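You operate a simulated robot arm through the tools that you are given. There is no shell and no other tool. Be economical: measure what you need, move in short steps, check, and stop when the job is done.

Carry out the task below with a simulated robot arm. There is one attempt and no reset: what you move stays moved.

Task
True up the spindle until the swing display reads 0.1 mm or less.
Fine: half a turn of the orange crank shows the swing, up to 0.9 mm; a quarter turn of the centring knob takes out 0.9 mm. Prove it with a last half turn.

It is judged by the outcome, as a careful person would: the job done as asked, and still so three seconds after it is handed in. It fails if anything else is knocked over, pushed out of place, dropped, spilled or broken.

Robot
A 7-joint arm with a two-finger parallel gripper, fixed in place. Base frame: the origin is at the foot of the arm, x ahead of it, y to its left, z up; the work surface is at about z = 880. Units: mm, rad, N and s.
With the tool pointing down near the work surface it reaches from about 300 to 700 mm from the base axis. Its first joint turns from -1.152 to 1.152 rad. Payload 1.57 kg.
The TCP is the grasp point between the finger pads, 30 mm short of the fingertips. In the tool frame z runs along the fingers and y along their closing line. Largest opening 110 mm; finger width 24, thickness 12; the body of the gripper, 48 by 112 mm, starts 78 mm behind the TCP.
Orientation is told as [roll, pitch, yaw] about the base's x, y, z axes, in that order, counted from this pose: with the fingers straight down and closing along the base's y, the tool's x points along the base's -x, its y along +y and its z along -z.

Tools
- The arm moves only by the tool arm_command. Its argument "targets" is a list that holds one entry, the list of rows, each a list of 7 numbers: the shift along the base's x, y, z in mm, then the turn, a rotation vector about the base's x, y, z in degrees, then the finger opening in mm, from 0 to 110. In form: [[[dx, dy, dz, ax, ay, az, gripper], ...]]. A call has 1 to 20 rows; each row shifts and turns the commanded pose from where the row before left it. A row lasts 0.2 s, in which the tool goes at most 50 mm and 0.15 rad; a call with a longer step from one row to the next is refused whole, and so is a gripper value outside its range. Where a pose cannot be reached the arm comes as near as it can. A force on the tool above 40 N (or 10 N above the force at the start of the call, whichever is more), or a blocked arm, ends the call early, and 0.2 s more pass. Each finger travels about 108 mm/s and halts on what it meets, pressing with about 35 N; the grip force reading is that of the motor and also rises with nothing between the fingers. The clock runs only during rows and for 0.2 s after the last one: add rows that do not move to give the fingers time. It gives the time, the measured TCP pose, the force on the tool (base axes), the opening and the grip force at its end, in the units of the frame above (readings bear some noise), with the torque about the TCP (base axes, N m) and any sound that the robot's microphone picked up.
- Cameras (640 x 400 px; columns grow to the right, rows downward): "scene" is fixed at [164.8, -404.4, 1384.9]; the picture's right is [0.72, -0.70, 0.00], its down [-0.52, -0.53, -0.67] and it looks along [0.47, 0.48, -0.74] (base axes); focal length 214 px, centre (320, 200). "wrist" rides on the gripper at [70, 16, -141] in the tool frame; the picture's right is [-0.23, 0.97, 0.00], its down [-0.86, -0.20, -0.48] and it looks along [-0.47, -0.11, 0.88] (tool axes); focal length 222 px, centre (320, 200).
- get_image(camera): a new picture of that camera. No time passes.
- pixel_to_xyz(camera, pixels): there is no depth. For up to 12 entries [column, row, z] of the newest picture of that camera ("zoom" is the newest enlarged one), the place [x, y] in the base frame at which the ray of that pixel passes the height z, good to about 2 mm. No time passes.
- enlarge(camera, box): a new picture of the part [left, top, right, bottom] of that camera's present view, enlarged. No time passes.
- sign_off(): hands the job in; it is judged then, once.

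Work in short steps. Measure before you move; look again where a grasp or a placing could have gone wrong, and mend it. You have 80 turns and 46 pictures in all, those below and enlarged ones among them. Open the gripper and draw the arm clear of the work before you hand the job in, unless the task says otherwise; then end with one line.

The tools are called by a JSON object that holds its "op" and its "data". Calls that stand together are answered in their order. arm_command: Moves the arm, as the interface text tells. Its arguments: {"type":"object","properties":{"targets":{"type":"array","items":{"type":"array","items":{"type":"array","items":{"type":"number"}}}}},"required":["targets"]} The other tools are called the same way: get_image (camera) takes a picture; pixel_to_xyz (camera, pixels) gives the place at which the rays of pixels pass given heights; enlarge (camera, box) takes an enlarged picture of a part of a camera's view; sign_off () hands the job in.

At the start:

```text
clock: 0.0
eef_pos: [471.7, 2.5, 1204.6]
tcp_rot: [0.0, -0.001, -0.002]
force: [-0.5, -0.6, 0.3]
wrist_torque: [0.0, -0.06, -0.01]
finger_gap: 110.0
grasp_force: 0.0
```

scene: 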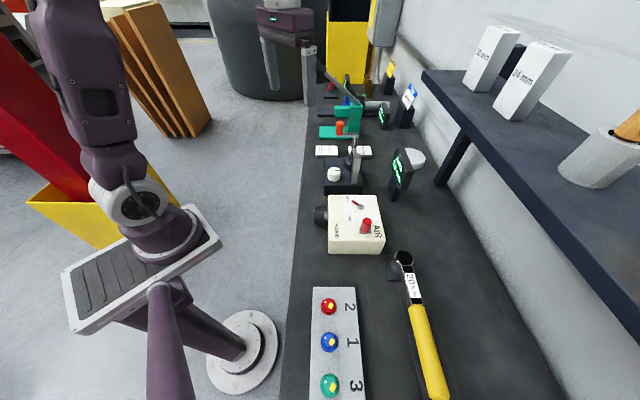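
wrist: 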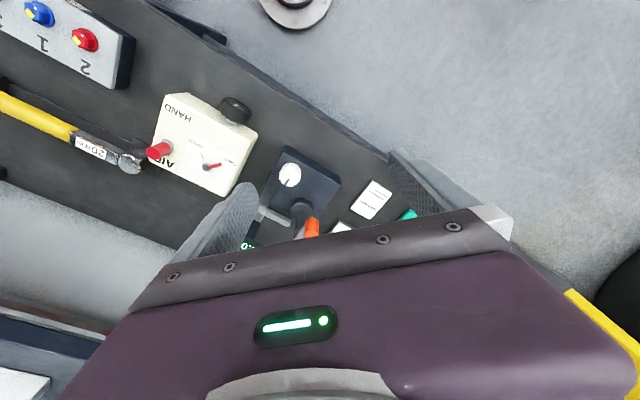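

The scene shows a small dark unit with a white knob near (335,172) and an orange crank around (340,128), with displays near (400,165). I enlarge that area to see the mechanism.

{"op": "enlarge", "data": {"camera": "scene", "box": [300, 70, 440, 210]}}

{"op": "enlarge", "data": {"camera": "wrist", "box": [220, 130, 430, 260]}}

```text
2.86 times, centred on (370, 140) of scene
```

zoom: 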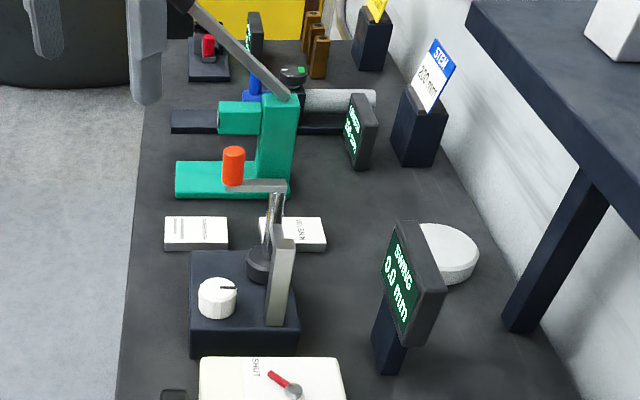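

```text
3.05 times, centred on (325, 195) of wrist
```

zoom: 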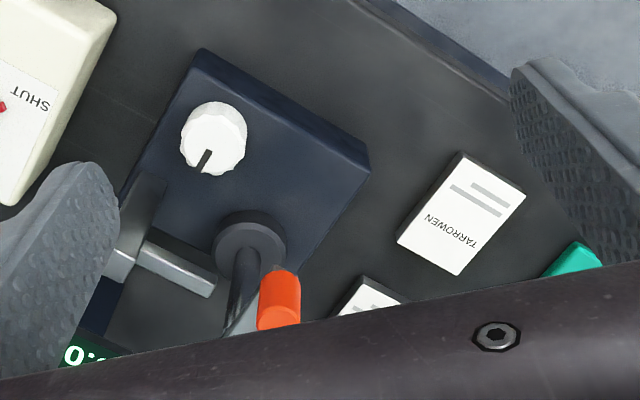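

The display reads 0.0 before any turn; the knob is at wrist (290,173), the orange handle at (312,228). I measure their places before moving.

{"op": "pixel_to_xyz", "data": {"camera": "scene", "pixels": [[334, 174, 920], [334, 174, 950], [348, 163, 920], [340, 123, 960], [340, 123, 1000], [340, 123, 1040], [358, 133, 960], [358, 133, 1000], [330, 191, 880], [400, 168, 950]]}}

{"op": "arm_command", "data": {"targets": [[[-40, 0, 0, 0, 0, 0, 110], [-40, 0, 0, 0, 0, 0, 110], [-40, 0, 0, 0, 0, 0, 110]]]}}

{"op": "get_image", "data": {"camera": "wrist"}}

```text
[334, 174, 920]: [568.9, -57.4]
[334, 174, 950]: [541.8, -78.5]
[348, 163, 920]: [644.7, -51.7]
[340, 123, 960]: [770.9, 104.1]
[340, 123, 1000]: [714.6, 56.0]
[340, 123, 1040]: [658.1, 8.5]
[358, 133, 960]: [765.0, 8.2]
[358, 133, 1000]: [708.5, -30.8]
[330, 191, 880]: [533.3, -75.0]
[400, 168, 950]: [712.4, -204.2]
```

```text
clock: 0.8
eef_pos: [351.7, 1.8, 1204.1]
tcp_rot: [0.0, -0.001, 0.0]
force: [-0.6, 0.2, 0.0]
wrist_torque: [-0.02, -0.04, 0.02]
finger_gap: 109.9
grasp_force: 0.1
```

```text
41 pictures are left
```

wrist: 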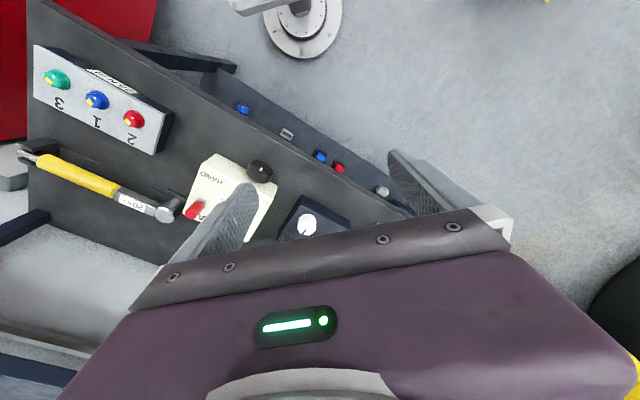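

The gripper hides what lies ahead of it, so I go the other way: further out in x and toward the unit's y, high above it.

{"op": "arm_command", "data": {"targets": [[[45, -5, 0, 0, 0, 0, 110], [45, -5, 0, 0, 0, 0, 110], [45, -5, 0, 0, 0, 0, 110], [45, -5, 0, 0, 0, 0, 110], [45, 0, 0, 0, 0, 0, 110]]]}}

{"op": "get_image", "data": {"camera": "wrist"}}

{"op": "pixel_to_xyz", "data": {"camera": "wrist", "pixels": [[320, 200, 880]]}}

```text
clock: 2.0
eef_pos: [578.5, -16.4, 1204.5]
tcp_rot: [0.0, 0.003, 0.002]
force: [-0.8, -0.3, 0.5]
wrist_torque: [0.01, 0.03, -0.01]
finger_gap: 109.8
grasp_force: 0.1
```

```text
40 pictures are left
```

wrist: 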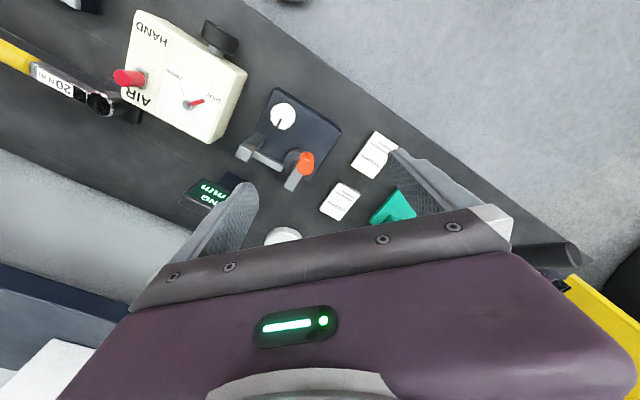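

```text
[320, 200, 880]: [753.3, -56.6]
```

Now the unit is clear: knob (281,117), orange handle (305,163), crank arm end (290,185). I enlarge it and the display, and read the cards too.

{"op": "enlarge", "data": {"camera": "wrist", "box": [220, 80, 340, 200]}}

{"op": "enlarge", "data": {"camera": "wrist", "box": [320, 130, 400, 220]}}

{"op": "pixel_to_xyz", "data": {"camera": "wrist", "pixels": [[281, 117, 920], [281, 117, 950], [305, 160, 1000], [305, 160, 1020], [305, 160, 1040], [290, 185, 960], [290, 185, 980], [290, 185, 1000], [275, 90, 920], [340, 130, 920], [305, 185, 920], [245, 155, 920]]}}

```text
3.33 times, centred on (280, 140) of wrist
```

zoom: 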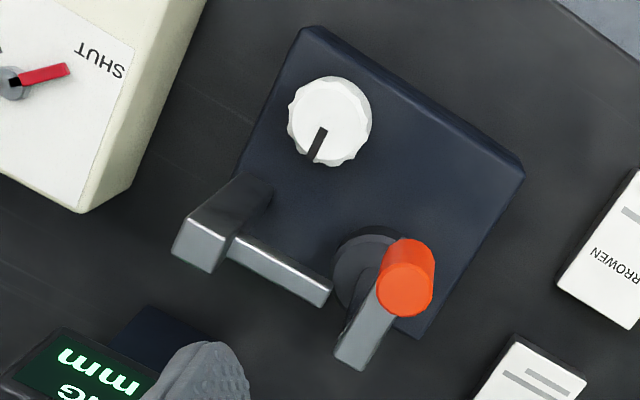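

```text
4.44 times, centred on (360, 175) of wrist
```

zoom: 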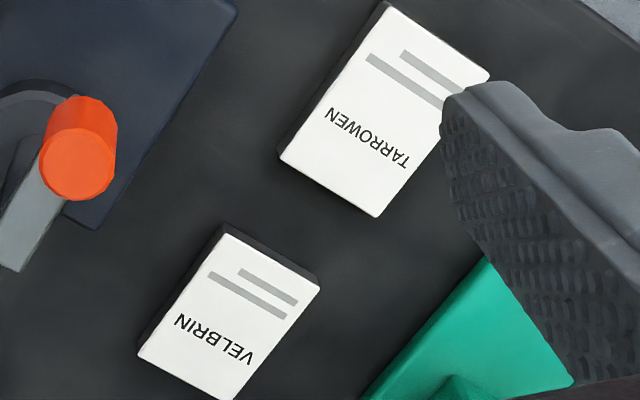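

```text
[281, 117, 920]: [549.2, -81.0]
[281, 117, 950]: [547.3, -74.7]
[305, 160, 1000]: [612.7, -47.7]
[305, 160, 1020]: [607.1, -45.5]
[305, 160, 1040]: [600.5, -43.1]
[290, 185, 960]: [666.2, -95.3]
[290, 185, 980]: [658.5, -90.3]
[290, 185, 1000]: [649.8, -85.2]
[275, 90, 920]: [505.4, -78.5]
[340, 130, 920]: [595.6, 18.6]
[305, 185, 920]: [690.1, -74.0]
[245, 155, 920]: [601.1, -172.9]
```

I triangulate with matching points: handle top, spindle top end, hub, post top, knob top, in both views.

{"op": "pixel_to_xyz", "data": {"camera": "wrist", "pixels": [[305.5, 167, 1040], [305.5, 167, 1060], [305.5, 167, 1080], [289, 186.5, 1020], [289, 186.5, 1050], [295, 161.5, 920], [295, 161.5, 940], [243, 154, 980], [243, 154, 1020], [283, 116, 930], [283, 116, 950], [299, 171, 1020]]}}

{"op": "pixel_to_xyz", "data": {"camera": "scene", "pixels": [[340, 122.5, 1040], [340, 122.5, 1060], [340, 122.5, 1080], [357, 133.7, 1020], [357, 133.7, 1050], [348, 163, 920], [348, 163, 940], [357, 151, 980], [357, 151, 1020], [335, 170, 930], [335, 170, 950]]}}

{"op": "enlarge", "data": {"camera": "scene", "box": [310, 110, 380, 200]}}

```text
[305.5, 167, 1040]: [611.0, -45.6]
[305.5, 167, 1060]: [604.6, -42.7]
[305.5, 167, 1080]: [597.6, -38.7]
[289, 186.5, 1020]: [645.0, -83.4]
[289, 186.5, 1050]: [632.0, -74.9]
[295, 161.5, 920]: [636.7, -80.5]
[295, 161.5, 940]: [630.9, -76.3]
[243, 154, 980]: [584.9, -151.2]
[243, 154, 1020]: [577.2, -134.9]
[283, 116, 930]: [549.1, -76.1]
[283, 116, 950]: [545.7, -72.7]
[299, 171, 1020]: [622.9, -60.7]
```

```text
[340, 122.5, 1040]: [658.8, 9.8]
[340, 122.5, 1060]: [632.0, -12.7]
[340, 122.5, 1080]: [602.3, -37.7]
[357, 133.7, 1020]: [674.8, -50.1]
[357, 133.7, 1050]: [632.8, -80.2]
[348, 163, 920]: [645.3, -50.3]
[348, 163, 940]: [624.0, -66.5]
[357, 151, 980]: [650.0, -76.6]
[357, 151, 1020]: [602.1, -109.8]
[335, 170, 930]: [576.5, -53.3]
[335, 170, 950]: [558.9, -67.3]
```

```text
4.44 times, centred on (345, 155) of scene
```

zoom: 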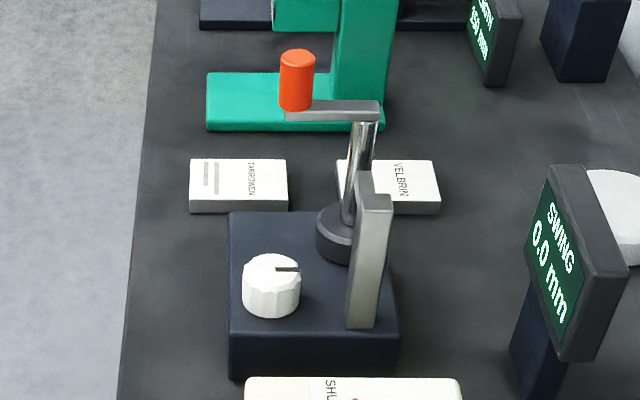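

Triangulated: handle top about (600,-38,1080), spindle axis (633,-77), crank arm at z≈1045, post top (575,-126,1040), knob top (546,-71,960). I go above the handle with fingertips still above it.

{"op": "arm_command", "data": {"targets": [[[22, -22, 0, 0, 0, 0, 70], [0, 0, -35, 0, 0, 0, 70], [0, 0, -35, 0, 0, 0, 70], [0, 0, 0, 0, 0, 0, 70]]]}}

{"op": "get_image", "data": {"camera": "wrist"}}

{"op": "get_image", "data": {"camera": "scene"}}

```text
clock: 3.0
eef_pos: [602.0, -38.5, 1137.0]
tcp_rot: [0.0, 0.001, -0.001]
force: [-0.2, 0.3, 0.6]
wrist_torque: [0.0, 0.02, -0.01]
finger_gap: 70.0
grasp_force: 0.1
out of reach, approached as far as the arm can: row 1
```

```text
36 pictures are left
```

wrist: 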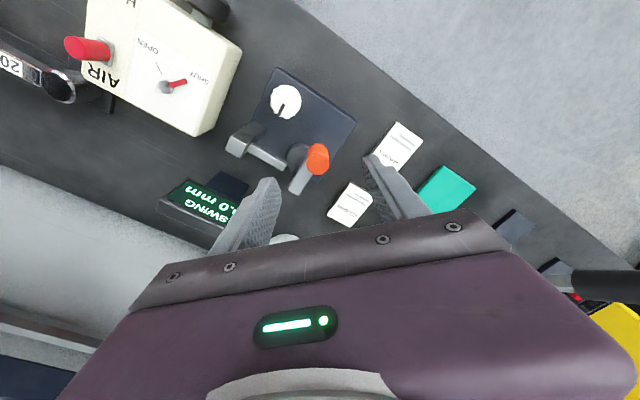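

```text
35 pictures are left
```

scene: 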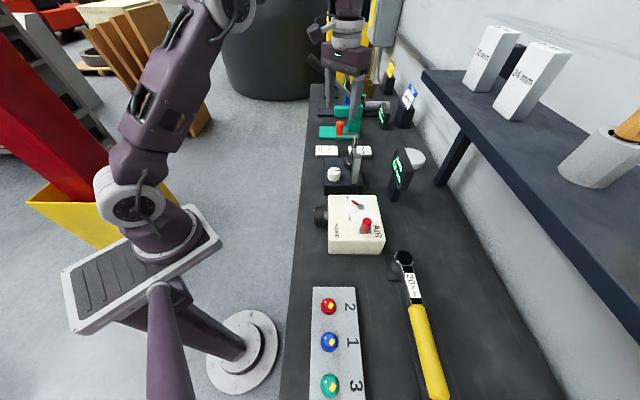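

The handle top now shows at about (318,163); I check it against height for a second fix.

{"op": "enlarge", "data": {"camera": "wrist", "box": [260, 80, 380, 220]}}

{"op": "pixel_to_xyz", "data": {"camera": "wrist", "pixels": [[318, 163, 1040], [318, 163, 1060], [318, 163, 1080], [318, 163, 1100], [296, 190, 1040], [286, 100, 960], [286, 100, 940]]}}

```text
2.86 times, centred on (320, 150) of wrist
```

zoom: 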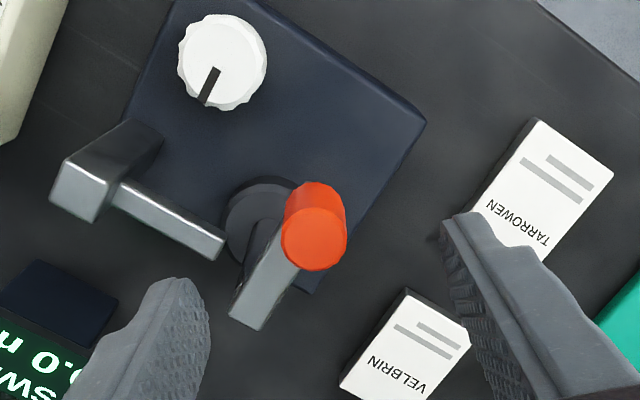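

```text
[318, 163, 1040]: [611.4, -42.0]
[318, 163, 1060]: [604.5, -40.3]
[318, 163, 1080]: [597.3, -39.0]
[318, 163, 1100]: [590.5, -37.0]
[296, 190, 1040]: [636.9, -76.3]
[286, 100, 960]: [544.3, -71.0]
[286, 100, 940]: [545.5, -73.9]
```

Both views agree: handle axis about (600,-39), diameter ~24 mm. I lower so the fingertips stay above the crank arm, and close.

{"op": "arm_command", "data": {"targets": [[[-2, -1, -27, 0, 0, 0, 70], [0, 0, -25, 0, 0, 0, 70], [0, 0, 0, 0, 0, 0, 70], [0, 0, 0, 0, 0, 0, 40], [0, 0, 0, 0, 0, 0, 26], [0, 0, 0, 0, 0, 0, 16], [0, 0, 0, 0, 0, 0, 16]]]}}

{"op": "enlarge", "data": {"camera": "wrist", "box": [220, 80, 400, 240]}}

```text
clock: 4.6
eef_pos: [596.5, -41.2, 1084.9]
tcp_rot: [0.0, 0.0, 0.001]
force: [-2.7, 3.6, -3.1]
wrist_torque: [-0.03, -0.27, 0.05]
finger_gap: 21.4
grasp_force: 33.9
```

```text
2.50 times, centred on (310, 160) of wrist
```

zoom: 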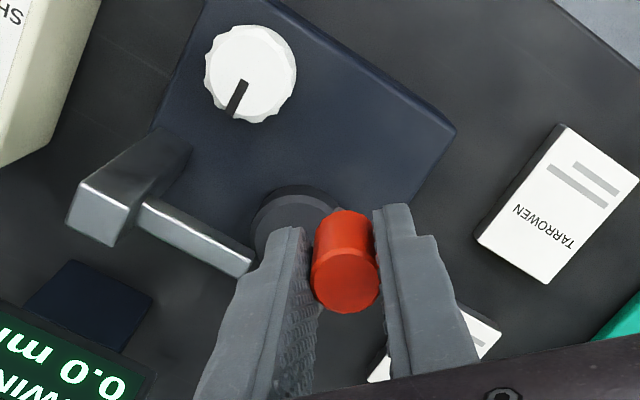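

Gripped (21.4 mm gap, 34 N), display 0.0. I start the turn clockwise, away from the post, with a short 30° arc to test the estimated axis against the forces.

{"op": "arm_command", "data": {"targets": [[[6.4, 5.4, 0, 0, 0, 0, 16], [7.2, 4.2, 0, 0, 0, 0, 16], [7.9, 2.9, 0, 0, 0, 0, 16]]]}}

{"op": "enlarge", "data": {"camera": "wrist", "box": [160, 80, 400, 240]}}

```text
clock: 5.4
eef_pos: [621.5, -28.9, 1085.5]
tcp_rot: [-0.002, -0.007, 0.002]
force: [14.1, -16.7, 0.1]
wrist_torque: [-0.05, -0.08, 0.44]
finger_gap: 30.8
grasp_force: 9.0
```

```text
2.50 times, centred on (280, 160) of wrist
```

zoom: 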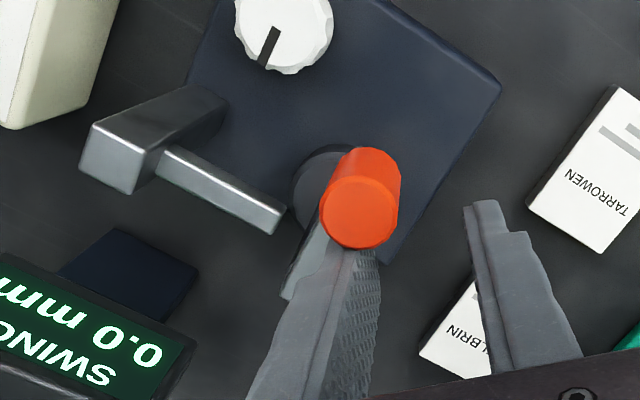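

The handle slipped out toward -x: my closing line was at an angle to the drive direction. I back off in +x, lift clear, and look at where the crank stands.

{"op": "arm_command", "data": {"targets": [[[6, 6, 0, 0, 0, 0, 45], [0, 0, 30, 0, 0, 0, 70], [0, 0, 35, 0, 0, 0, 70], [0, 0, 0, 0, 0, 0, 70]]]}}

{"op": "enlarge", "data": {"camera": "wrist", "box": [160, 40, 400, 220]}}

{"op": "pixel_to_xyz", "data": {"camera": "wrist", "pixels": [[320, 200, 1080]]}}

```text
clock: 6.4
eef_pos: [620.2, -22.2, 1150.4]
tcp_rot: [0.002, 0.0, 0.0]
force: [0.3, 0.2, -0.3]
wrist_torque: [0.03, 0.01, -0.01]
finger_gap: 70.1
grasp_force: 0.1
```

```text
2.22 times, centred on (280, 130) of wrist
```

zoom: 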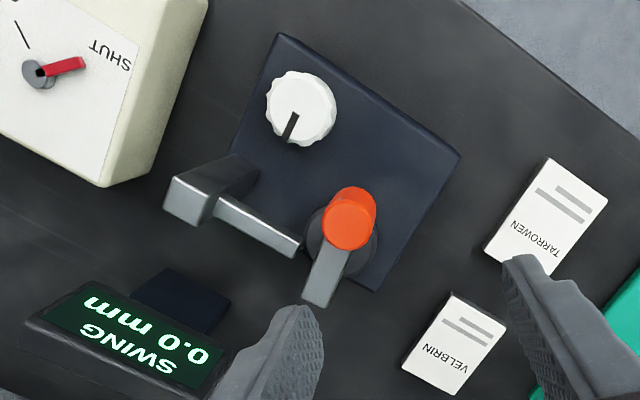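

```text
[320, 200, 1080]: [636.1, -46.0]
```

The crank has turned somewhat counterclockwise (handle now at zoom (348,225)), so it moves freely that way. I locate handle and arm end again.

{"op": "pixel_to_xyz", "data": {"camera": "zoom", "pixels": [[348, 226, 1080], [316, 300, 1045], [344, 245, 930], [305, 245, 1030], [200, 205, 1040], [304, 110, 960]]}}

{"op": "enlarge", "data": {"camera": "scene", "box": [310, 110, 380, 200]}}

```text
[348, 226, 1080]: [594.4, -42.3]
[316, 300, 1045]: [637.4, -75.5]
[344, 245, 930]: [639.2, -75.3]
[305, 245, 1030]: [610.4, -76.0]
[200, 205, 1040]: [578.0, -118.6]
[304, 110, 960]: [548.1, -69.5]
```

```text
4.44 times, centred on (345, 155) of scene
```

zoom: 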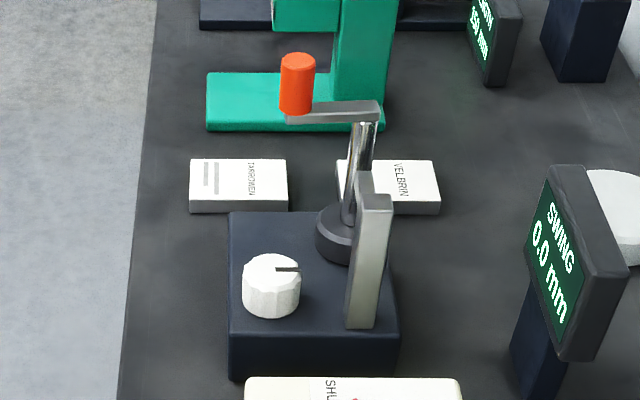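

The crank arm is now at about 137° about the axis (633,-73). I turn the gripper so its closing line lies along the tangent (yaw −43°) and centre it over the handle at (596,-41), still above it.

{"op": "arm_command", "data": {"targets": [[[-8, -6, 0, 0, 0, -8, 70], [-8, -6, 0, 0, 0, -8, 70], [-8, -7, 0, 0, 0, -8, 70], [0, 0, 0, 0, 0, -8, 70], [0, 0, 0, 0, 0, -8, 70], [0, 0, 0, 0, 0, -3, 70], [0, 0, 0, 0, 0, 0, 70]]]}}

{"op": "get_image", "data": {"camera": "wrist"}}

```text
clock: 8.0
eef_pos: [599.4, -40.1, 1147.8]
tcp_rot: [-0.001, 0.001, -0.75]
force: [-0.6, 1.2, 0.6]
wrist_torque: [0.0, 0.01, 0.01]
finger_gap: 70.1
grasp_force: 0.0
```

```text
29 pictures are left
```

wrist: 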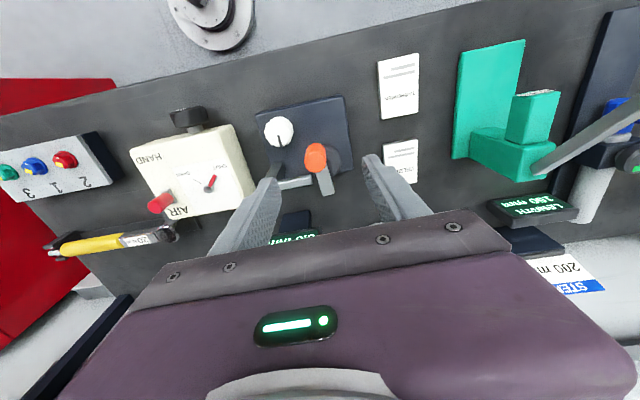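

Handle top at (316,157), arm end (327,190). I fix their coordinates once more from this view.

{"op": "pixel_to_xyz", "data": {"camera": "wrist", "pixels": [[316, 157, 1080], [316, 157, 1070], [327, 191, 1045], [331, 157, 930], [332, 157, 940], [321, 194, 1148]]}}

```text
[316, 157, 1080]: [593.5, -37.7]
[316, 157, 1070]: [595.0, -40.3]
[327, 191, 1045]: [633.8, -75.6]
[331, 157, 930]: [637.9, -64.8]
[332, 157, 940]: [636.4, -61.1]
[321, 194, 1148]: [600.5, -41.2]
```

Handle at about (595,-39). I shift (-4,+1), descend to TCP 1084 and close.

{"op": "arm_command", "data": {"targets": [[[-4, 1, -32, 0, 0, 0, 60], [0, 0, -32, 0, 0, 0, 60], [0, 0, 0, 0, 0, 0, 60], [0, 0, 0, 0, 0, 0, 40], [0, 0, 0, 0, 0, 0, 26], [0, 0, 0, 0, 0, 0, 12], [0, 0, 0, 0, 0, 0, 12]]]}}

{"op": "enlarge", "data": {"camera": "wrist", "box": [220, 80, 420, 240]}}

```text
clock: 9.6
eef_pos: [596.2, -38.4, 1086.2]
tcp_rot: [-0.001, 0.001, -0.75]
force: [-1.1, 0.2, -3.3]
wrist_torque: [0.11, -0.5, 0.02]
finger_gap: 21.8
grasp_force: 34.4
```

```text
2.50 times, centred on (320, 160) of wrist
```

zoom: 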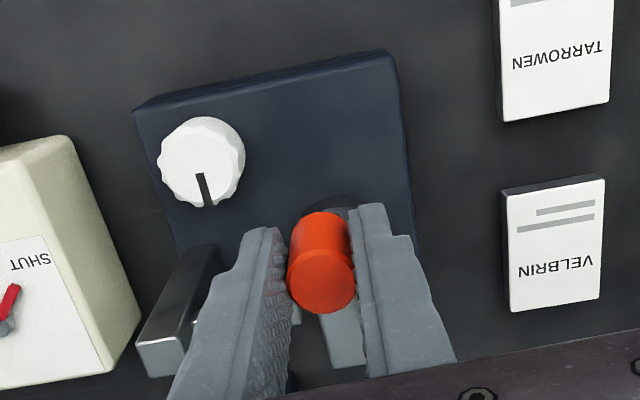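

Good tangential grip. I turn 24° counterclockwise with the gripper turning along, watching the forces.

{"op": "arm_command", "data": {"targets": [[[-4, -5, 0, 0, 0, 8, 12], [-3.3, -5.5, 0, 0, 0, 8, 12], [-2.6, -6, 0, 0, 0, 8, 12], [0, 0, 0, 0, 0, 0, 12]]]}}

{"op": "enlarge", "data": {"camera": "wrist", "box": [180, 80, 420, 240]}}

```text
clock: 10.6
eef_pos: [584.7, -56.5, 1086.3]
tcp_rot: [0.001, 0.0, -0.331]
force: [-4.3, 6.6, 21.6]
wrist_torque: [-0.37, 0.13, 0.19]
finger_gap: 21.5
grasp_force: 34.5
```

```text
2.50 times, centred on (300, 160) of wrist
```

zoom: 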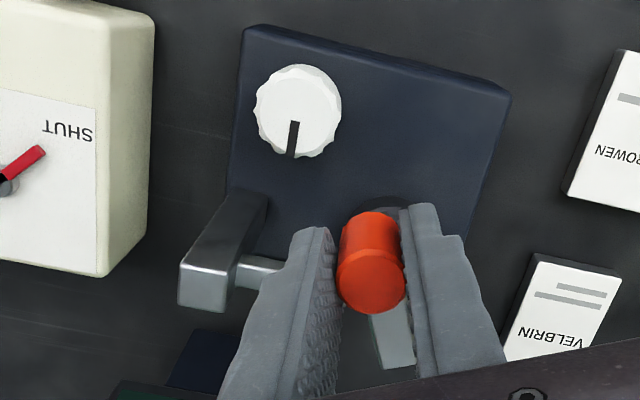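

It turns well (gap still 21.5), with 21 N upward so I raise 2 mm while continuing 40° further.

{"op": "arm_command", "data": {"targets": [[[-1.4, -6.3, 2, 0, 0, 8, 12], [-0.6, -6.6, 0, 0, 0, 8, 12], [0.4, -6.5, 0, 0, 0, 8, 12], [1.2, -6.5, 0, 0, 0, 8, 12], [2.1, -6.2, 0, 0, 0, 8, 12], [0, 0, 0, 0, 0, 0, 12]]]}}

{"op": "enlarge", "data": {"camera": "wrist", "box": [160, 60, 420, 240]}}

```text
clock: 12.0
eef_pos: [587.7, -89.0, 1085.2]
tcp_rot: [0.0, 0.005, 0.368]
force: [-24.5, -6.5, -5.2]
wrist_torque: [-0.56, 0.45, 0.05]
finger_gap: 21.5
grasp_force: 34.3
```

```text
2.22 times, centred on (290, 150) of wrist
```

zoom: 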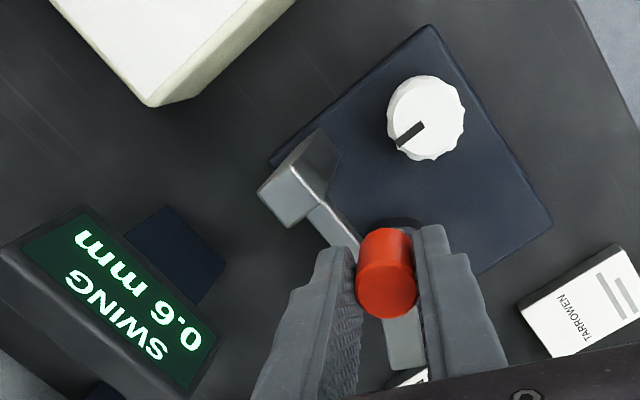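

Swing shows 0.6 mm partway. The handle pulls the tool outward (24 N), so my radius is slightly small; I continue on a wider arc (axis (632,-72), R 49).

{"op": "arm_command", "data": {"targets": [[[-1, -6.5, 0, 0, 0, 8, 12], [3.3, -6, 0, 0, 0, 8, 12], [4.5, -5.1, 0, 0, 0, 8, 12], [0, 0, 0, 0, 0, 0, 12]]]}}

```text
clock: 13.0
eef_pos: [596.5, -105.5, 1086.5]
tcp_rot: [0.0, -0.002, 0.789]
force: [-0.8, 4.6, -13.3]
wrist_torque: [0.37, -0.86, 0.19]
finger_gap: 21.5
grasp_force: 34.3
```

Forces are low now at 225°; the arc fits. I go on another 32°.

{"op": "arm_command", "data": {"targets": [[[5.1, -4.5, 0, 0, 0, 8, 12], [5.8, -3.8, 0, 0, 0, 8, 12], [6.2, -2.8, 0, 0, 0, 8, 12], [6.6, -2, 0, 0, 0, 8, 12], [0, 0, 0, 0, 0, 0, 12]]]}}

```text
clock: 14.2
eef_pos: [618.0, -120.0, 1085.3]
tcp_rot: [-0.001, 0.002, 1.345]
force: [-5.8, -2.0, 0.7]
wrist_torque: [-0.24, 0.72, 0.28]
finger_gap: 21.5
grasp_force: 34.2
```

Still a good fit at 257°. I continue another 40°.

{"op": "arm_command", "data": {"targets": [[[6.7, -1.1, 0, 0, 0, 8, 12], [6.9, -0.1, 0, 0, 0, 8, 12], [6.7, 0.8, 0, 0, 0, 8, 12], [6.7, 1.8, 0, 0, 0, 8, 12], [6.2, 2.6, 0, 0, 0, 8, 12], [0, 0, 0, 0, 0, 0, 12]]]}}

{"op": "get_image", "data": {"camera": "wrist"}}

```text
clock: 15.6
eef_pos: [652.5, -111.2, 1085.2]
tcp_rot: [-0.004, -0.003, 2.05]
force: [1.4, 7.9, -0.3]
wrist_torque: [0.16, 0.57, -0.14]
finger_gap: 21.8
grasp_force: 34.3
```

```text
25 pictures are left
```

wrist: 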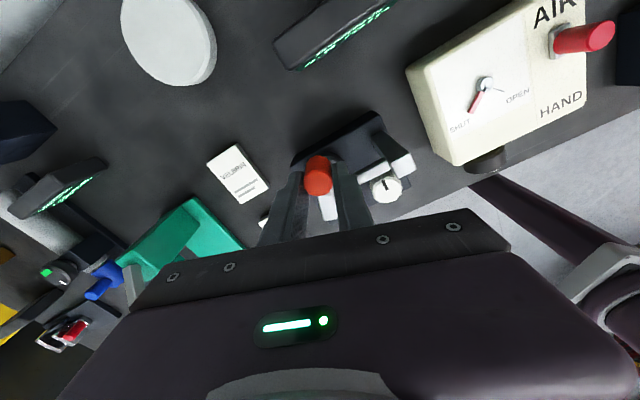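

At 298° now; the scene camera should read the display. I add the last 24° plus a bit to complete the half turn.

{"op": "arm_command", "data": {"targets": [[[5.4, 3.6, 0, 0, 0, 8, 12], [4.8, 4.3, 0, 0, 0, 8, 12], [4.2, 5, 0, 0, 0, 8, 12], [0, 0, 0, 0, 0, 0, 12]]]}}

{"op": "enlarge", "data": {"camera": "scene", "box": [310, 90, 430, 210]}}

```text
clock: 16.6
eef_pos: [656.4, -105.2, 1084.8]
tcp_rot: [0.0, 0.004, 2.461]
force: [13.3, -25.4, -2.4]
wrist_torque: [-0.3, -0.32, 0.11]
finger_gap: 21.3
grasp_force: 34.5
out of reach, approached as far as the arm can: row 1, 2
```

```text
3.33 times, centred on (370, 150) of scene
```

zoom: 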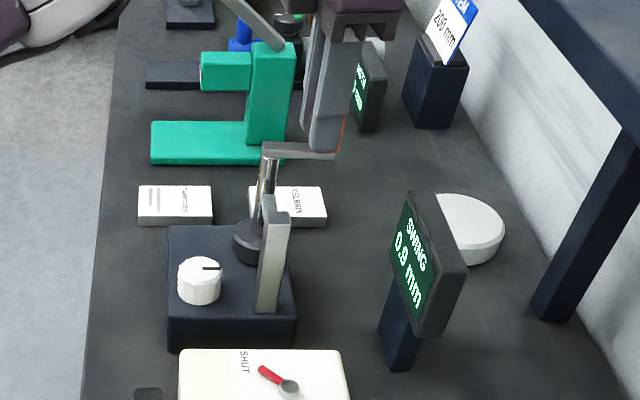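

The display reads 0.9 mm and the crank is half a turn round. So a quarter turn of the knob is due. I release, lift and begin unwinding the wrist.

{"op": "arm_command", "data": {"targets": [[[0, 0, 0, 0, 0, 0, 40], [0, 0, 0, 0, 0, 0, 60], [-1, 0, 25, 0, 0, 0, 60], [-5, 2, 40, 0, 0, 0, 60], [-15, 5, 40, 0, 0, -8, 70], [-20, 5, 10, 0, 0, -8, 70], [-20, 5, 0, 0, 0, -8, 70], [-10, 5, 0, 0, 0, -8, 70], [0, 0, 0, 0, 0, -8, 70], [0, 0, 0, 0, 0, -8, 70], [0, 0, 0, 0, 0, -8, 70], [0, 0, 0, 0, 0, -8, 70], [0, 0, 0, 0, 0, -8, 70], [0, 0, 0, 0, 0, -8, 70], [0, 0, 0, 0, 0, -8, 70], [0, 0, 0, 0, 0, -8, 70]]]}}

{"op": "get_image", "data": {"camera": "wrist"}}

```text
clock: 20.0
eef_pos: [567.5, -74.7, 1181.9]
tcp_rot: [-0.001, 0.0, 0.783]
force: [-0.5, -0.1, -0.6]
wrist_torque: [0.01, 0.01, 0.0]
finger_gap: 70.1
grasp_force: 0.0
out of reach, approached as far as the arm can: row 3, 4, 5
```

```text
23 pictures are left
```

wrist: 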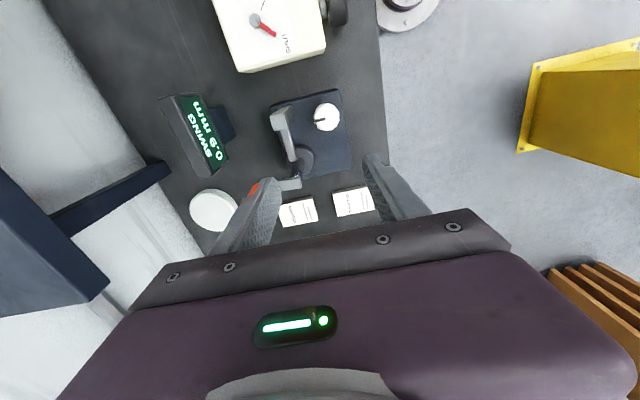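

I enlarge the knob to look for a marking and fix its position, then plan the quarter turn.

{"op": "enlarge", "data": {"camera": "wrist", "box": [260, 80, 360, 200]}}

{"op": "pixel_to_xyz", "data": {"camera": "wrist", "pixels": [[326, 116, 960], [326, 116, 950], [281, 115, 1040], [288, 150, 1035], [255, 188, 1080], [298, 183, 1050]]}}

```text
3.33 times, centred on (310, 140) of wrist
```

zoom: 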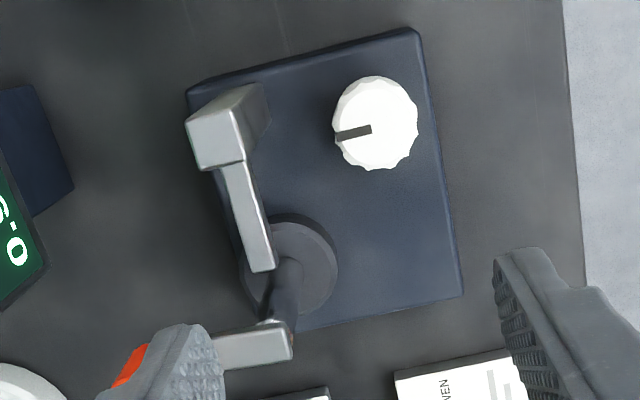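

```text
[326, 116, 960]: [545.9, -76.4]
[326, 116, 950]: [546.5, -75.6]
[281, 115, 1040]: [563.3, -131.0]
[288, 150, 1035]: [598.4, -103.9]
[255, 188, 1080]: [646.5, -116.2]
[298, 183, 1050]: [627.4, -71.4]
```

Knob centre ≈(546,-74), top z≈960, no marking of direction. I approach at yaw ≈ −27° (keeps the gripper body off the post) and stop just above the knob.

{"op": "arm_command", "data": {"targets": [[[-11, 0.5, 0, 0, 0, -8, 75], [-10.5, 0.2, 0, 0, 0, -8, 75], [0, 0, 0, 0, 0, -8, 75], [0, 0, 0, 0, 0, -8, 75], [0, 0, 0, 0, 0, -8, 75], [0, 0, 0, 0, 0, -8, 75], [0, 0, 0, 0, 0, -8, 75], [0, 0, 0, 0, 0, -8, 75], [0, 0, 0, 0, 0, -8, 75], [0, 0, -40, 0, 0, 0, 75], [0, 0, -40, 0, 0, 0, 75], [0, 0, -40, 0, 0, 0, 75], [0, 0, -40, 0, 0, 0, 75], [0, 0, 0, 0, 0, 0, 75]]]}}

{"op": "get_image", "data": {"camera": "wrist"}}

{"op": "enlarge", "data": {"camera": "scene", "box": [310, 90, 430, 210]}}

```text
clock: 23.0
eef_pos: [546.9, -71.3, 1022.7]
tcp_rot: [0.0, -0.002, -0.473]
force: [-0.3, 0.0, -1.0]
wrist_torque: [0.01, 0.01, 0.02]
finger_gap: 75.0
grasp_force: 0.1
```

```text
21 pictures are left
```

wrist: 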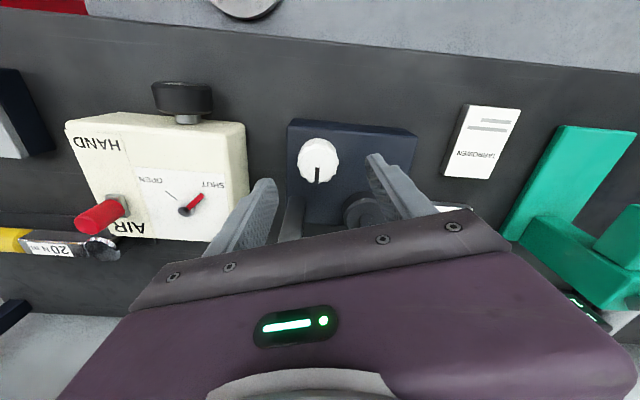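

```text
3.33 times, centred on (370, 150) of scene
```

zoom: 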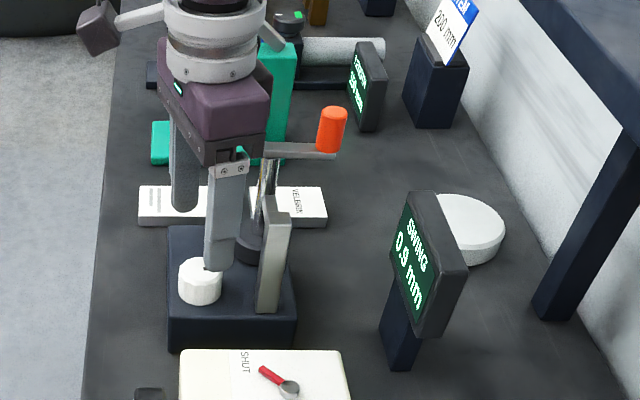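

Knob top at (318,158). I check its place in this nearer view before lowering.

{"op": "pixel_to_xyz", "data": {"camera": "wrist", "pixels": [[318, 158, 965], [318, 158, 960], [318, 158, 950], [299, 158, 955], [338, 158, 955], [318, 181, 935], [318, 181, 925]]}}

```text
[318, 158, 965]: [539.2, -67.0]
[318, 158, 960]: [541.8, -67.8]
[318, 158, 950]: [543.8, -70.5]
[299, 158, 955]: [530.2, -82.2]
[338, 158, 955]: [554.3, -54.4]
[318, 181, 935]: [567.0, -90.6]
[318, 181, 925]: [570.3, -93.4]
```

Knob centre ≈(544,-71), diameter ~37 mm. I shift −2.5 mm in x, lower to TCP ≈966 and close on it.

{"op": "arm_command", "data": {"targets": [[[-2.5, 0.5, -30, 0, 0, 0, 75], [0, 0, -27, 0, 0, 0, 75], [0, 0, 0, 0, 0, 0, 60], [0, 0, 0, 0, 0, 0, 45], [0, 0, 0, 0, 0, 0, 30], [0, 0, 0, 0, 0, 0, 20], [0, 0, 0, 0, 0, 0, 20]]]}}

{"op": "enlarge", "data": {"camera": "wrist", "box": [220, 80, 420, 240]}}

```text
clock: 24.6
eef_pos: [543.0, -72.7, 964.9]
tcp_rot: [0.001, -0.001, -0.469]
force: [4.7, 7.7, -6.6]
wrist_torque: [-0.6, -0.39, -0.05]
finger_gap: 39.5
grasp_force: 44.5
```

```text
2.50 times, centred on (320, 160) of wrist
```

zoom: 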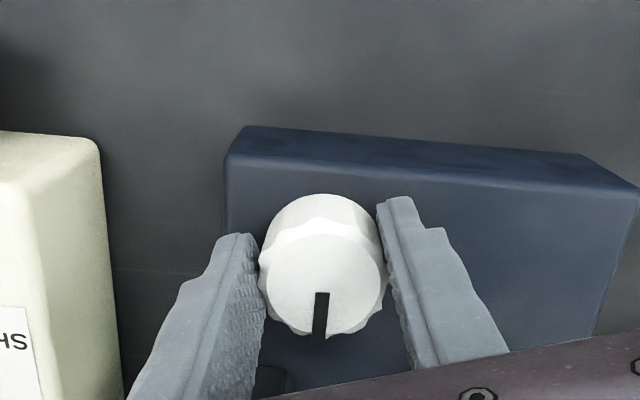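

Knob centred and gripped (39.5 mm). I turn it a quarter turn clockwise, 11 rows totalling 90°.

{"op": "arm_command", "data": {"targets": [[[0, 0, 0, 0, 0, -8.2, 20], [0, 0, 0, 0, 0, -8.2, 20], [0, 0, 0, 0, 0, -8.2, 20], [0, 0, 0, 0, 0, -8.2, 20], [0, 0, 0, 0, 0, -8.2, 20], [0, 0, 0, 0, 0, -8.2, 20], [0, 0, 0, 0, 0, -8.2, 20], [0, 0, 0, 0, 0, -8.2, 20], [0, 0, 0, 0, 0, -8.2, 20], [0, 0, 0, 0, 0, -8.2, 20], [0, 0, 0, 0, 0, -8, 20], [0, 0, 0, 0, 0, 0, 20]]]}}

{"op": "get_image", "data": {"camera": "wrist"}}

```text
clock: 25.6
eef_pos: [544.8, -69.8, 965.0]
tcp_rot: [0.007, -0.001, -0.985]
force: [7.2, 2.6, -8.6]
wrist_torque: [-0.65, 0.07, 0.03]
finger_gap: 39.4
grasp_force: 44.4
stopped in row 4: the force on the tool passed its limit at 41 N (the readings are from after the stop); the commanded pose is now the measured one
```

```text
18 pictures are left
```

wrist: 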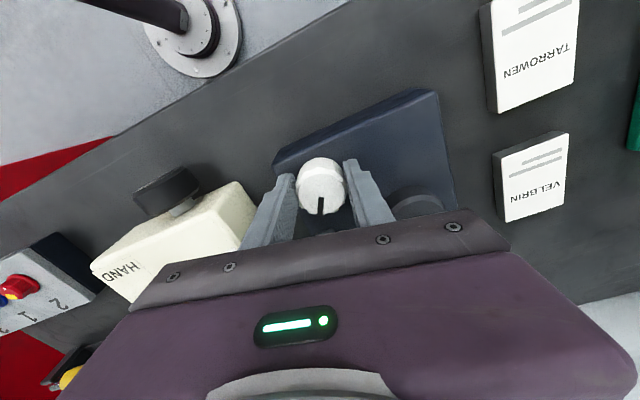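

The call stopped at 29.5° turned on a side force (the knob did follow: its mark is still at image bottom), likely from being ~3 mm off-centre; now relaxed to (544.8,-69.8). I continue in a short piece.

{"op": "arm_command", "data": {"targets": [[[0, 0, 0, 0, 0, -6, 20], [0, 0, 0, 0, 0, -6, 20], [0, 0, 0, 0, 0, -6, 20], [0, 0, 0, 0, 0, 0, 20]]]}}

```text
clock: 26.6
eef_pos: [546.3, -70.3, 965.2]
tcp_rot: [0.008, 0.0, -1.3]
force: [25.4, 11.5, -26.3]
wrist_torque: [0.1, 0.17, 0.08]
finger_gap: 39.2
grasp_force: 44.4
```

Turned 47.6° now; the tool is pushed toward +x/+y (25, 11 N), so I ease the centre that way while turning on.

{"op": "arm_command", "data": {"targets": [[[2, 1, -1, 0, 0, -6, 20], [1, 0.5, -1, 0, 0, -6, 20], [0.5, 0, 0, 0, 0, -6, 20], [0, 0, 0, 0, 0, 0, 20]]]}}

```text
clock: 27.6
eef_pos: [548.0, -70.4, 965.3]
tcp_rot: [0.005, -0.002, -1.614]
force: [-1.0, 4.4, 31.8]
wrist_torque: [-0.11, 0.93, -0.05]
finger_gap: 39.1
grasp_force: 44.5
```

65.6° turned; sideways force is gone, z is now +32, so I lift 1.5 mm and finish the remaining 24.4°.

{"op": "arm_command", "data": {"targets": [[[0.3, 0, 1.5, 0, 0, -6.1, 20], [0.3, 0, 0, 0, 0, -6.1, 20], [0.3, 0, 0, 0, 0, -6.1, 20], [0.2, 0, 0, 0, 0, -6.1, 20], [0, 0, 0, 0, 0, 0, 20]]]}}

{"op": "enlarge", "data": {"camera": "wrist", "box": [220, 80, 420, 240]}}

```text
clock: 28.8
eef_pos: [550.2, -70.5, 964.3]
tcp_rot: [0.006, -0.003, -2.042]
force: [9.4, -14.7, 7.9]
wrist_torque: [0.0, 0.46, 0.04]
finger_gap: 38.9
grasp_force: 44.2
```

```text
2.50 times, centred on (320, 160) of wrist
```

zoom: 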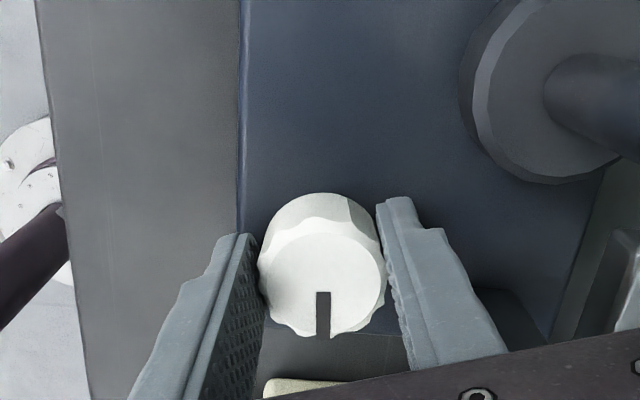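

Knob turned 90.1° (yaw −0.469 → −2.042) with its mark still aligned in the fingers. I open, lift clear and start unwinding the wrist for the proving half turn.

{"op": "arm_command", "data": {"targets": [[[0, 0, 0, 0, 0, 0, 55], [0, 0, 0, 0, 0, 0, 75], [0, 0, 30, 0, 0, 0, 75], [0, 0, 45, 0, 0, 0, 75], [0, 0, 45, 0, 0, 0, 75], [0, 0, 45, 0, 0, 0, 75], [0, 0, 20, 0, 0, 8.3, 75], [0, 0, 0, 0, 0, 8.3, 75], [0, 0, 0, 0, 0, 8.3, 75], [0, 0, 0, 0, 0, 8.3, 75], [0, 0, 0, 0, 0, 8.3, 75], [0, 0, 0, 0, 0, 8.3, 75], [0, 0, 0, 0, 0, 8.3, 75], [0, 0, 0, 0, 0, 8.3, 75], [0, 0, 0, 0, 0, 8.3, 75], [0, 0, 0, 0, 0, 8.3, 75], [0, 0, 0, 0, 0, 8.3, 75], [0, 0, 0, 0, 0, 8.3, 75], [0, 0, 0, 0, 0, 8.3, 75], [0, 0, 0, 0, 0, 8.3, 75]]]}}

{"op": "enlarge", "data": {"camera": "scene", "box": [310, 90, 430, 210]}}

```text
clock: 33.0
eef_pos: [549.3, -68.9, 1150.2]
tcp_rot: [0.004, -0.001, -0.01]
force: [-0.2, -0.3, -1.1]
wrist_torque: [0.02, -0.01, 0.0]
finger_gap: 75.1
grasp_force: 0.0
```

```text
3.33 times, centred on (370, 150) of scene
```

zoom: 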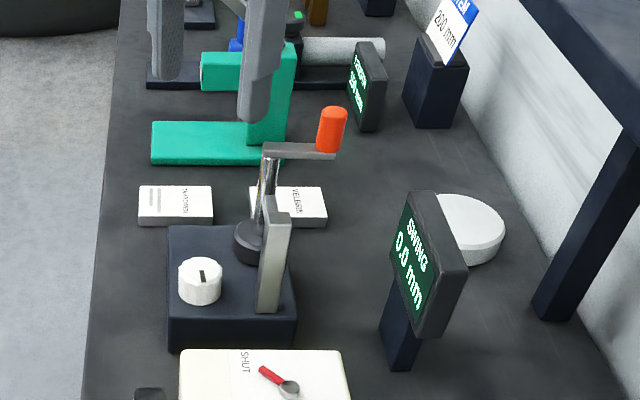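

The display reads 0.0 and the knob mark has moved a quarter turn; it must be proven with the crank. I turn the wrist on toward +116° and move above the handle.

{"op": "pixel_to_xyz", "data": {"camera": "zoom", "pixels": [[333, 112, 1080], [333, 112, 1075], [326, 152, 1050]]}}

{"op": "arm_command", "data": {"targets": [[[0, 0, 0, 0, 0, 8.3, 70], [0, 0, 0, 0, 0, 8.3, 70], [0, 0, 0, 0, 0, 8.3, 70], [0, 0, 0, 0, 0, 8.3, 70], [0, 0, 0, 0, 0, 8.3, 70], [0, 0, 0, 0, 0, 8.3, 70], [0, 0, 0, 0, 0, 8.3, 70], [0, 0, 0, 0, 0, 8.3, 70], [0, 0, 0, 0, 0, 8.3, 70], [0, 0, 0, 0, 0, 8.3, 70], [0, 0, 0, 0, 0, 8.3, 70], [0, 0, 0, 0, 0, 8.3, 70], [0, 0, 0, 0, 0, 8.3, 70], [25, -10, -5, 0, 0, 8.3, 70], [30, -10, -5, 0, 0, 0, 70], [30, -10, 0, 0, 0, 0, 70], [22, -8, 0, 0, 0, 0, 70], [0, 0, 0, 0, 0, 0, 70]]]}}

{"op": "get_image", "data": {"camera": "wrist"}}

```text
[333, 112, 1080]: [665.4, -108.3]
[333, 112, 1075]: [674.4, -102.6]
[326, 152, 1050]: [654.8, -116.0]
```

```text
clock: 36.8
eef_pos: [628.5, -100.9, 1136.6]
tcp_rot: [0.005, -0.001, 2.019]
force: [0.6, 0.1, -0.4]
wrist_torque: [-0.01, 0.02, 0.03]
finger_gap: 69.8
grasp_force: 0.1
out of reach, approached as far as the arm can: row 17
```

```text
15 pictures are left
```

wrist: 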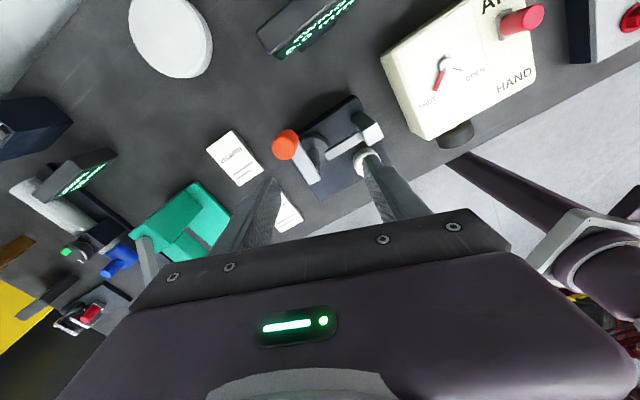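

The arm reaches less far at this height (handle at (286,143)). I plan to go down inside the crank circle, straddling, and then slide outward at TCP 1085 where the reach is larger; first a measurement of the handle.

{"op": "pixel_to_xyz", "data": {"camera": "wrist", "pixels": [[285, 145, 1080], [285, 145, 1075], [313, 182, 1045], [314, 145, 930]]}}

{"op": "enlarge", "data": {"camera": "wrist", "box": [240, 80, 400, 220]}}

```text
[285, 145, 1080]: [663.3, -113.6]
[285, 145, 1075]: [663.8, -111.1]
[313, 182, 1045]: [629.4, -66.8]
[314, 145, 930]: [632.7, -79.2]
```

```text
2.86 times, centred on (320, 150) of wrist
```

zoom: 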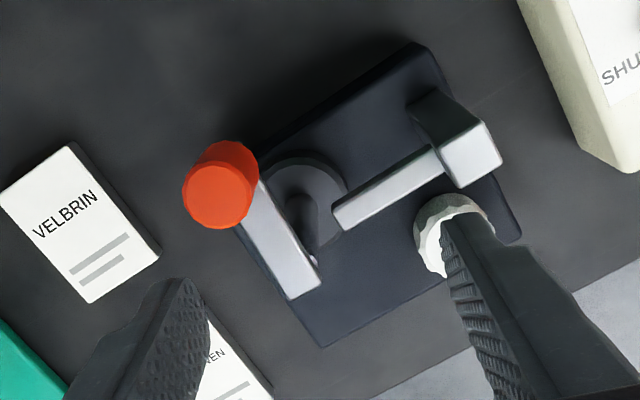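

Handle at (663.5,-111), crank at ≈309° about (633,-73). I first come in over the spindle axis and check the pose.

{"op": "arm_command", "data": {"targets": [[[3, 12, -6, 0, 0, 4, 70], [3, 12, -6, 0, 0, 4, 70], [0, 0, 0, 0, 0, 4, 70]]]}}

```text
clock: 37.6
eef_pos: [636.3, -76.8, 1127.7]
tcp_rot: [0.004, 0.001, 2.228]
force: [-0.5, 0.2, 0.9]
wrist_torque: [-0.03, 0.01, 0.0]
finger_gap: 70.1
grasp_force: 0.1
```

Pose as wanted, (636,-77,1128). I descend to TCP 1086 over the axis, then slide outward over the handle.

{"op": "arm_command", "data": {"targets": [[[0, 0, -21, 0, 0, 0, 60], [0, 0, -21, 0, 0, 0, 60], [5, -6.3, 0, 0, 0, 0, 60], [5, -6.3, 0, 0, 0, 0, 60], [5, -6.3, 0, 0, 0, 0, 60], [5, -6.3, 0, 0, 0, 0, 60], [5, -6.3, 0, 0, 0, 0, 60], [0, 0, 0, 0, 0, 0, 60]]]}}

{"op": "enlarge", "data": {"camera": "wrist", "box": [220, 80, 420, 240]}}

```text
clock: 39.4
eef_pos: [652.2, -99.5, 1082.0]
tcp_rot: [0.02, -0.009, 2.239]
force: [0.4, -0.1, -0.3]
wrist_torque: [0.0, 0.04, -0.01]
finger_gap: 59.5
grasp_force: 0.0
out of reach, approached as far as the arm can: row 6, 7
```

```text
2.50 times, centred on (320, 160) of wrist
```

zoom: 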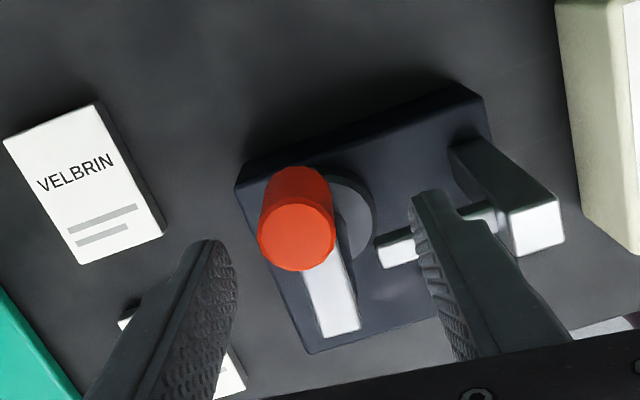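

The reach ends ~16 mm short of the handle. I tilt the fingers outward by 15° about the closing line, which frees reach, raising 5 mm so the tips stay off the arm, then slide on.

{"op": "arm_command", "data": {"targets": [[[0, 0, 6, -5.85, -4.7, 0, 60], [0, 0, 0, -5.85, -4.7, 0, 60], [3.5, -3.5, 0, 0, 0, 0, 60], [3.5, -3.5, 0, 0, 0, 0, 60], [3.5, -3.5, 0, 0, 0, 0, 60], [0, 0, 0, 0, 0, 0, 60]]]}}

{"op": "enlarge", "data": {"camera": "wrist", "box": [220, 80, 420, 240]}}

```text
clock: 40.8
eef_pos: [665.0, -112.1, 1089.0]
tcp_rot: [0.0, 0.264, 2.225]
force: [0.5, -0.8, 0.1]
wrist_torque: [-0.02, 0.01, 0.03]
finger_gap: 60.1
grasp_force: 0.1
```

```text
2.50 times, centred on (320, 160) of wrist
```

zoom: 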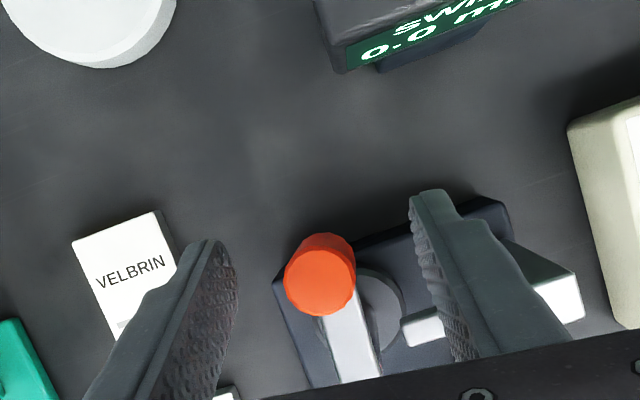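

Reached: handle is now between the fingers at TCP (665,-112). I close on it.

{"op": "arm_command", "data": {"targets": [[[0, 0, -2, 0, 0, 0, 45], [0, 0, 0, 0, 0, 0, 30], [0, 0, 0, 0, 0, 0, 18], [0, 0, 0, 0, 0, 0, 12], [0, 0, 0, 0, 0, 0, 12]]]}}

```text
clock: 42.0
eef_pos: [663.7, -111.2, 1087.3]
tcp_rot: [-0.001, 0.261, 2.225]
force: [2.6, 1.1, -1.4]
wrist_torque: [-0.53, 0.17, -0.13]
finger_gap: 21.7
grasp_force: 34.9
```

Firm grip. I run the crank clockwise back along the same circle (axis (633,-73), R 49), 32° first.

{"op": "arm_command", "data": {"targets": [[[-5.6, -3.9, 0, 0, 0, -8, 12], [-6.1, -3.1, 0, 0, 0, -8, 12], [-6.5, -2.2, 0, 0, 0, -8, 12], [-6.7, -1.3, 0, 0, 0, -8, 12], [0, 0, 0, 0, 0, 0, 12]]]}}

```text
clock: 43.2
eef_pos: [638.0, -122.8, 1086.2]
tcp_rot: [-0.003, 0.263, 1.665]
force: [6.5, -1.2, 5.7]
wrist_torque: [0.31, 0.34, -0.29]
finger_gap: 21.6
grasp_force: 34.9
```

Forces small, following well. Next 40°.

{"op": "arm_command", "data": {"targets": [[[-6.8, -0.3, 0, 0, 0, -8, 12], [-6.8, 0.6, 0, 0, 0, -8, 12], [-6.7, 1.6, 0, 0, 0, -8, 12], [-6.4, 2.5, 0, 0, 0, -8, 12], [-5.9, 3.3, 0, 0, 0, -8, 12], [0, 0, 0, 0, 0, 0, 12]]]}}

```text
clock: 44.6
eef_pos: [607.2, -114.4, 1087.5]
tcp_rot: [0.002, 0.264, 0.967]
force: [-8.9, -4.7, 4.2]
wrist_torque: [-0.22, -0.33, 0.23]
finger_gap: 22.0
grasp_force: 34.2
```

At about 237°, forces under 10 N. Next 40°.

{"op": "arm_command", "data": {"targets": [[[-5.7, 4, 0, 0, 0, -8, 12], [-5, 4.8, 0, 0, 0, -8, 12], [-4.3, 5.4, 0, 0, 0, -8, 12], [-3.4, 5.9, 0, 0, 0, -8, 12], [-2.4, 6.4, 0, 0, 0, -8, 12], [0, 0, 0, 0, 0, 0, 12]]]}}

{"op": "enlarge", "data": {"camera": "scene", "box": [310, 90, 430, 210]}}

```text
clock: 46.0
eef_pos: [587.1, -86.6, 1086.6]
tcp_rot: [-0.001, 0.262, 0.27]
force: [-10.7, -0.9, 10.6]
wrist_torque: [-0.41, -0.14, 0.09]
finger_gap: 21.5
grasp_force: 34.6
```

```text
3.33 times, centred on (370, 150) of scene
```

zoom: 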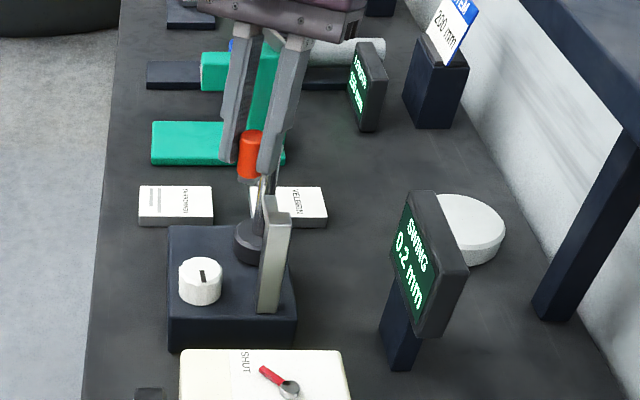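

The display shows 0.2 mm so far: the direction was right but some remains. I finish the half turn (and a bit more).

{"op": "arm_command", "data": {"targets": [[[-1.8, 6.7, 0, 0, 0, -8, 12], [-0.8, 6.8, 0, 0, 0, -8, 12], [0.3, 6.8, 0, 0, 0, -8, 12], [1.2, 6.7, 0, 0, 0, -8, 12], [2.3, 6.5, 0, 0, 0, -8, 12], [0, 0, 0, 0, 0, 0, 12]]]}}

```text
clock: 47.4
eef_pos: [587.0, -55.5, 1085.9]
tcp_rot: [0.002, 0.258, -0.432]
force: [15.1, -8.2, 17.9]
wrist_torque: [0.16, -0.78, -0.04]
finger_gap: 21.9
grasp_force: 34.7
```

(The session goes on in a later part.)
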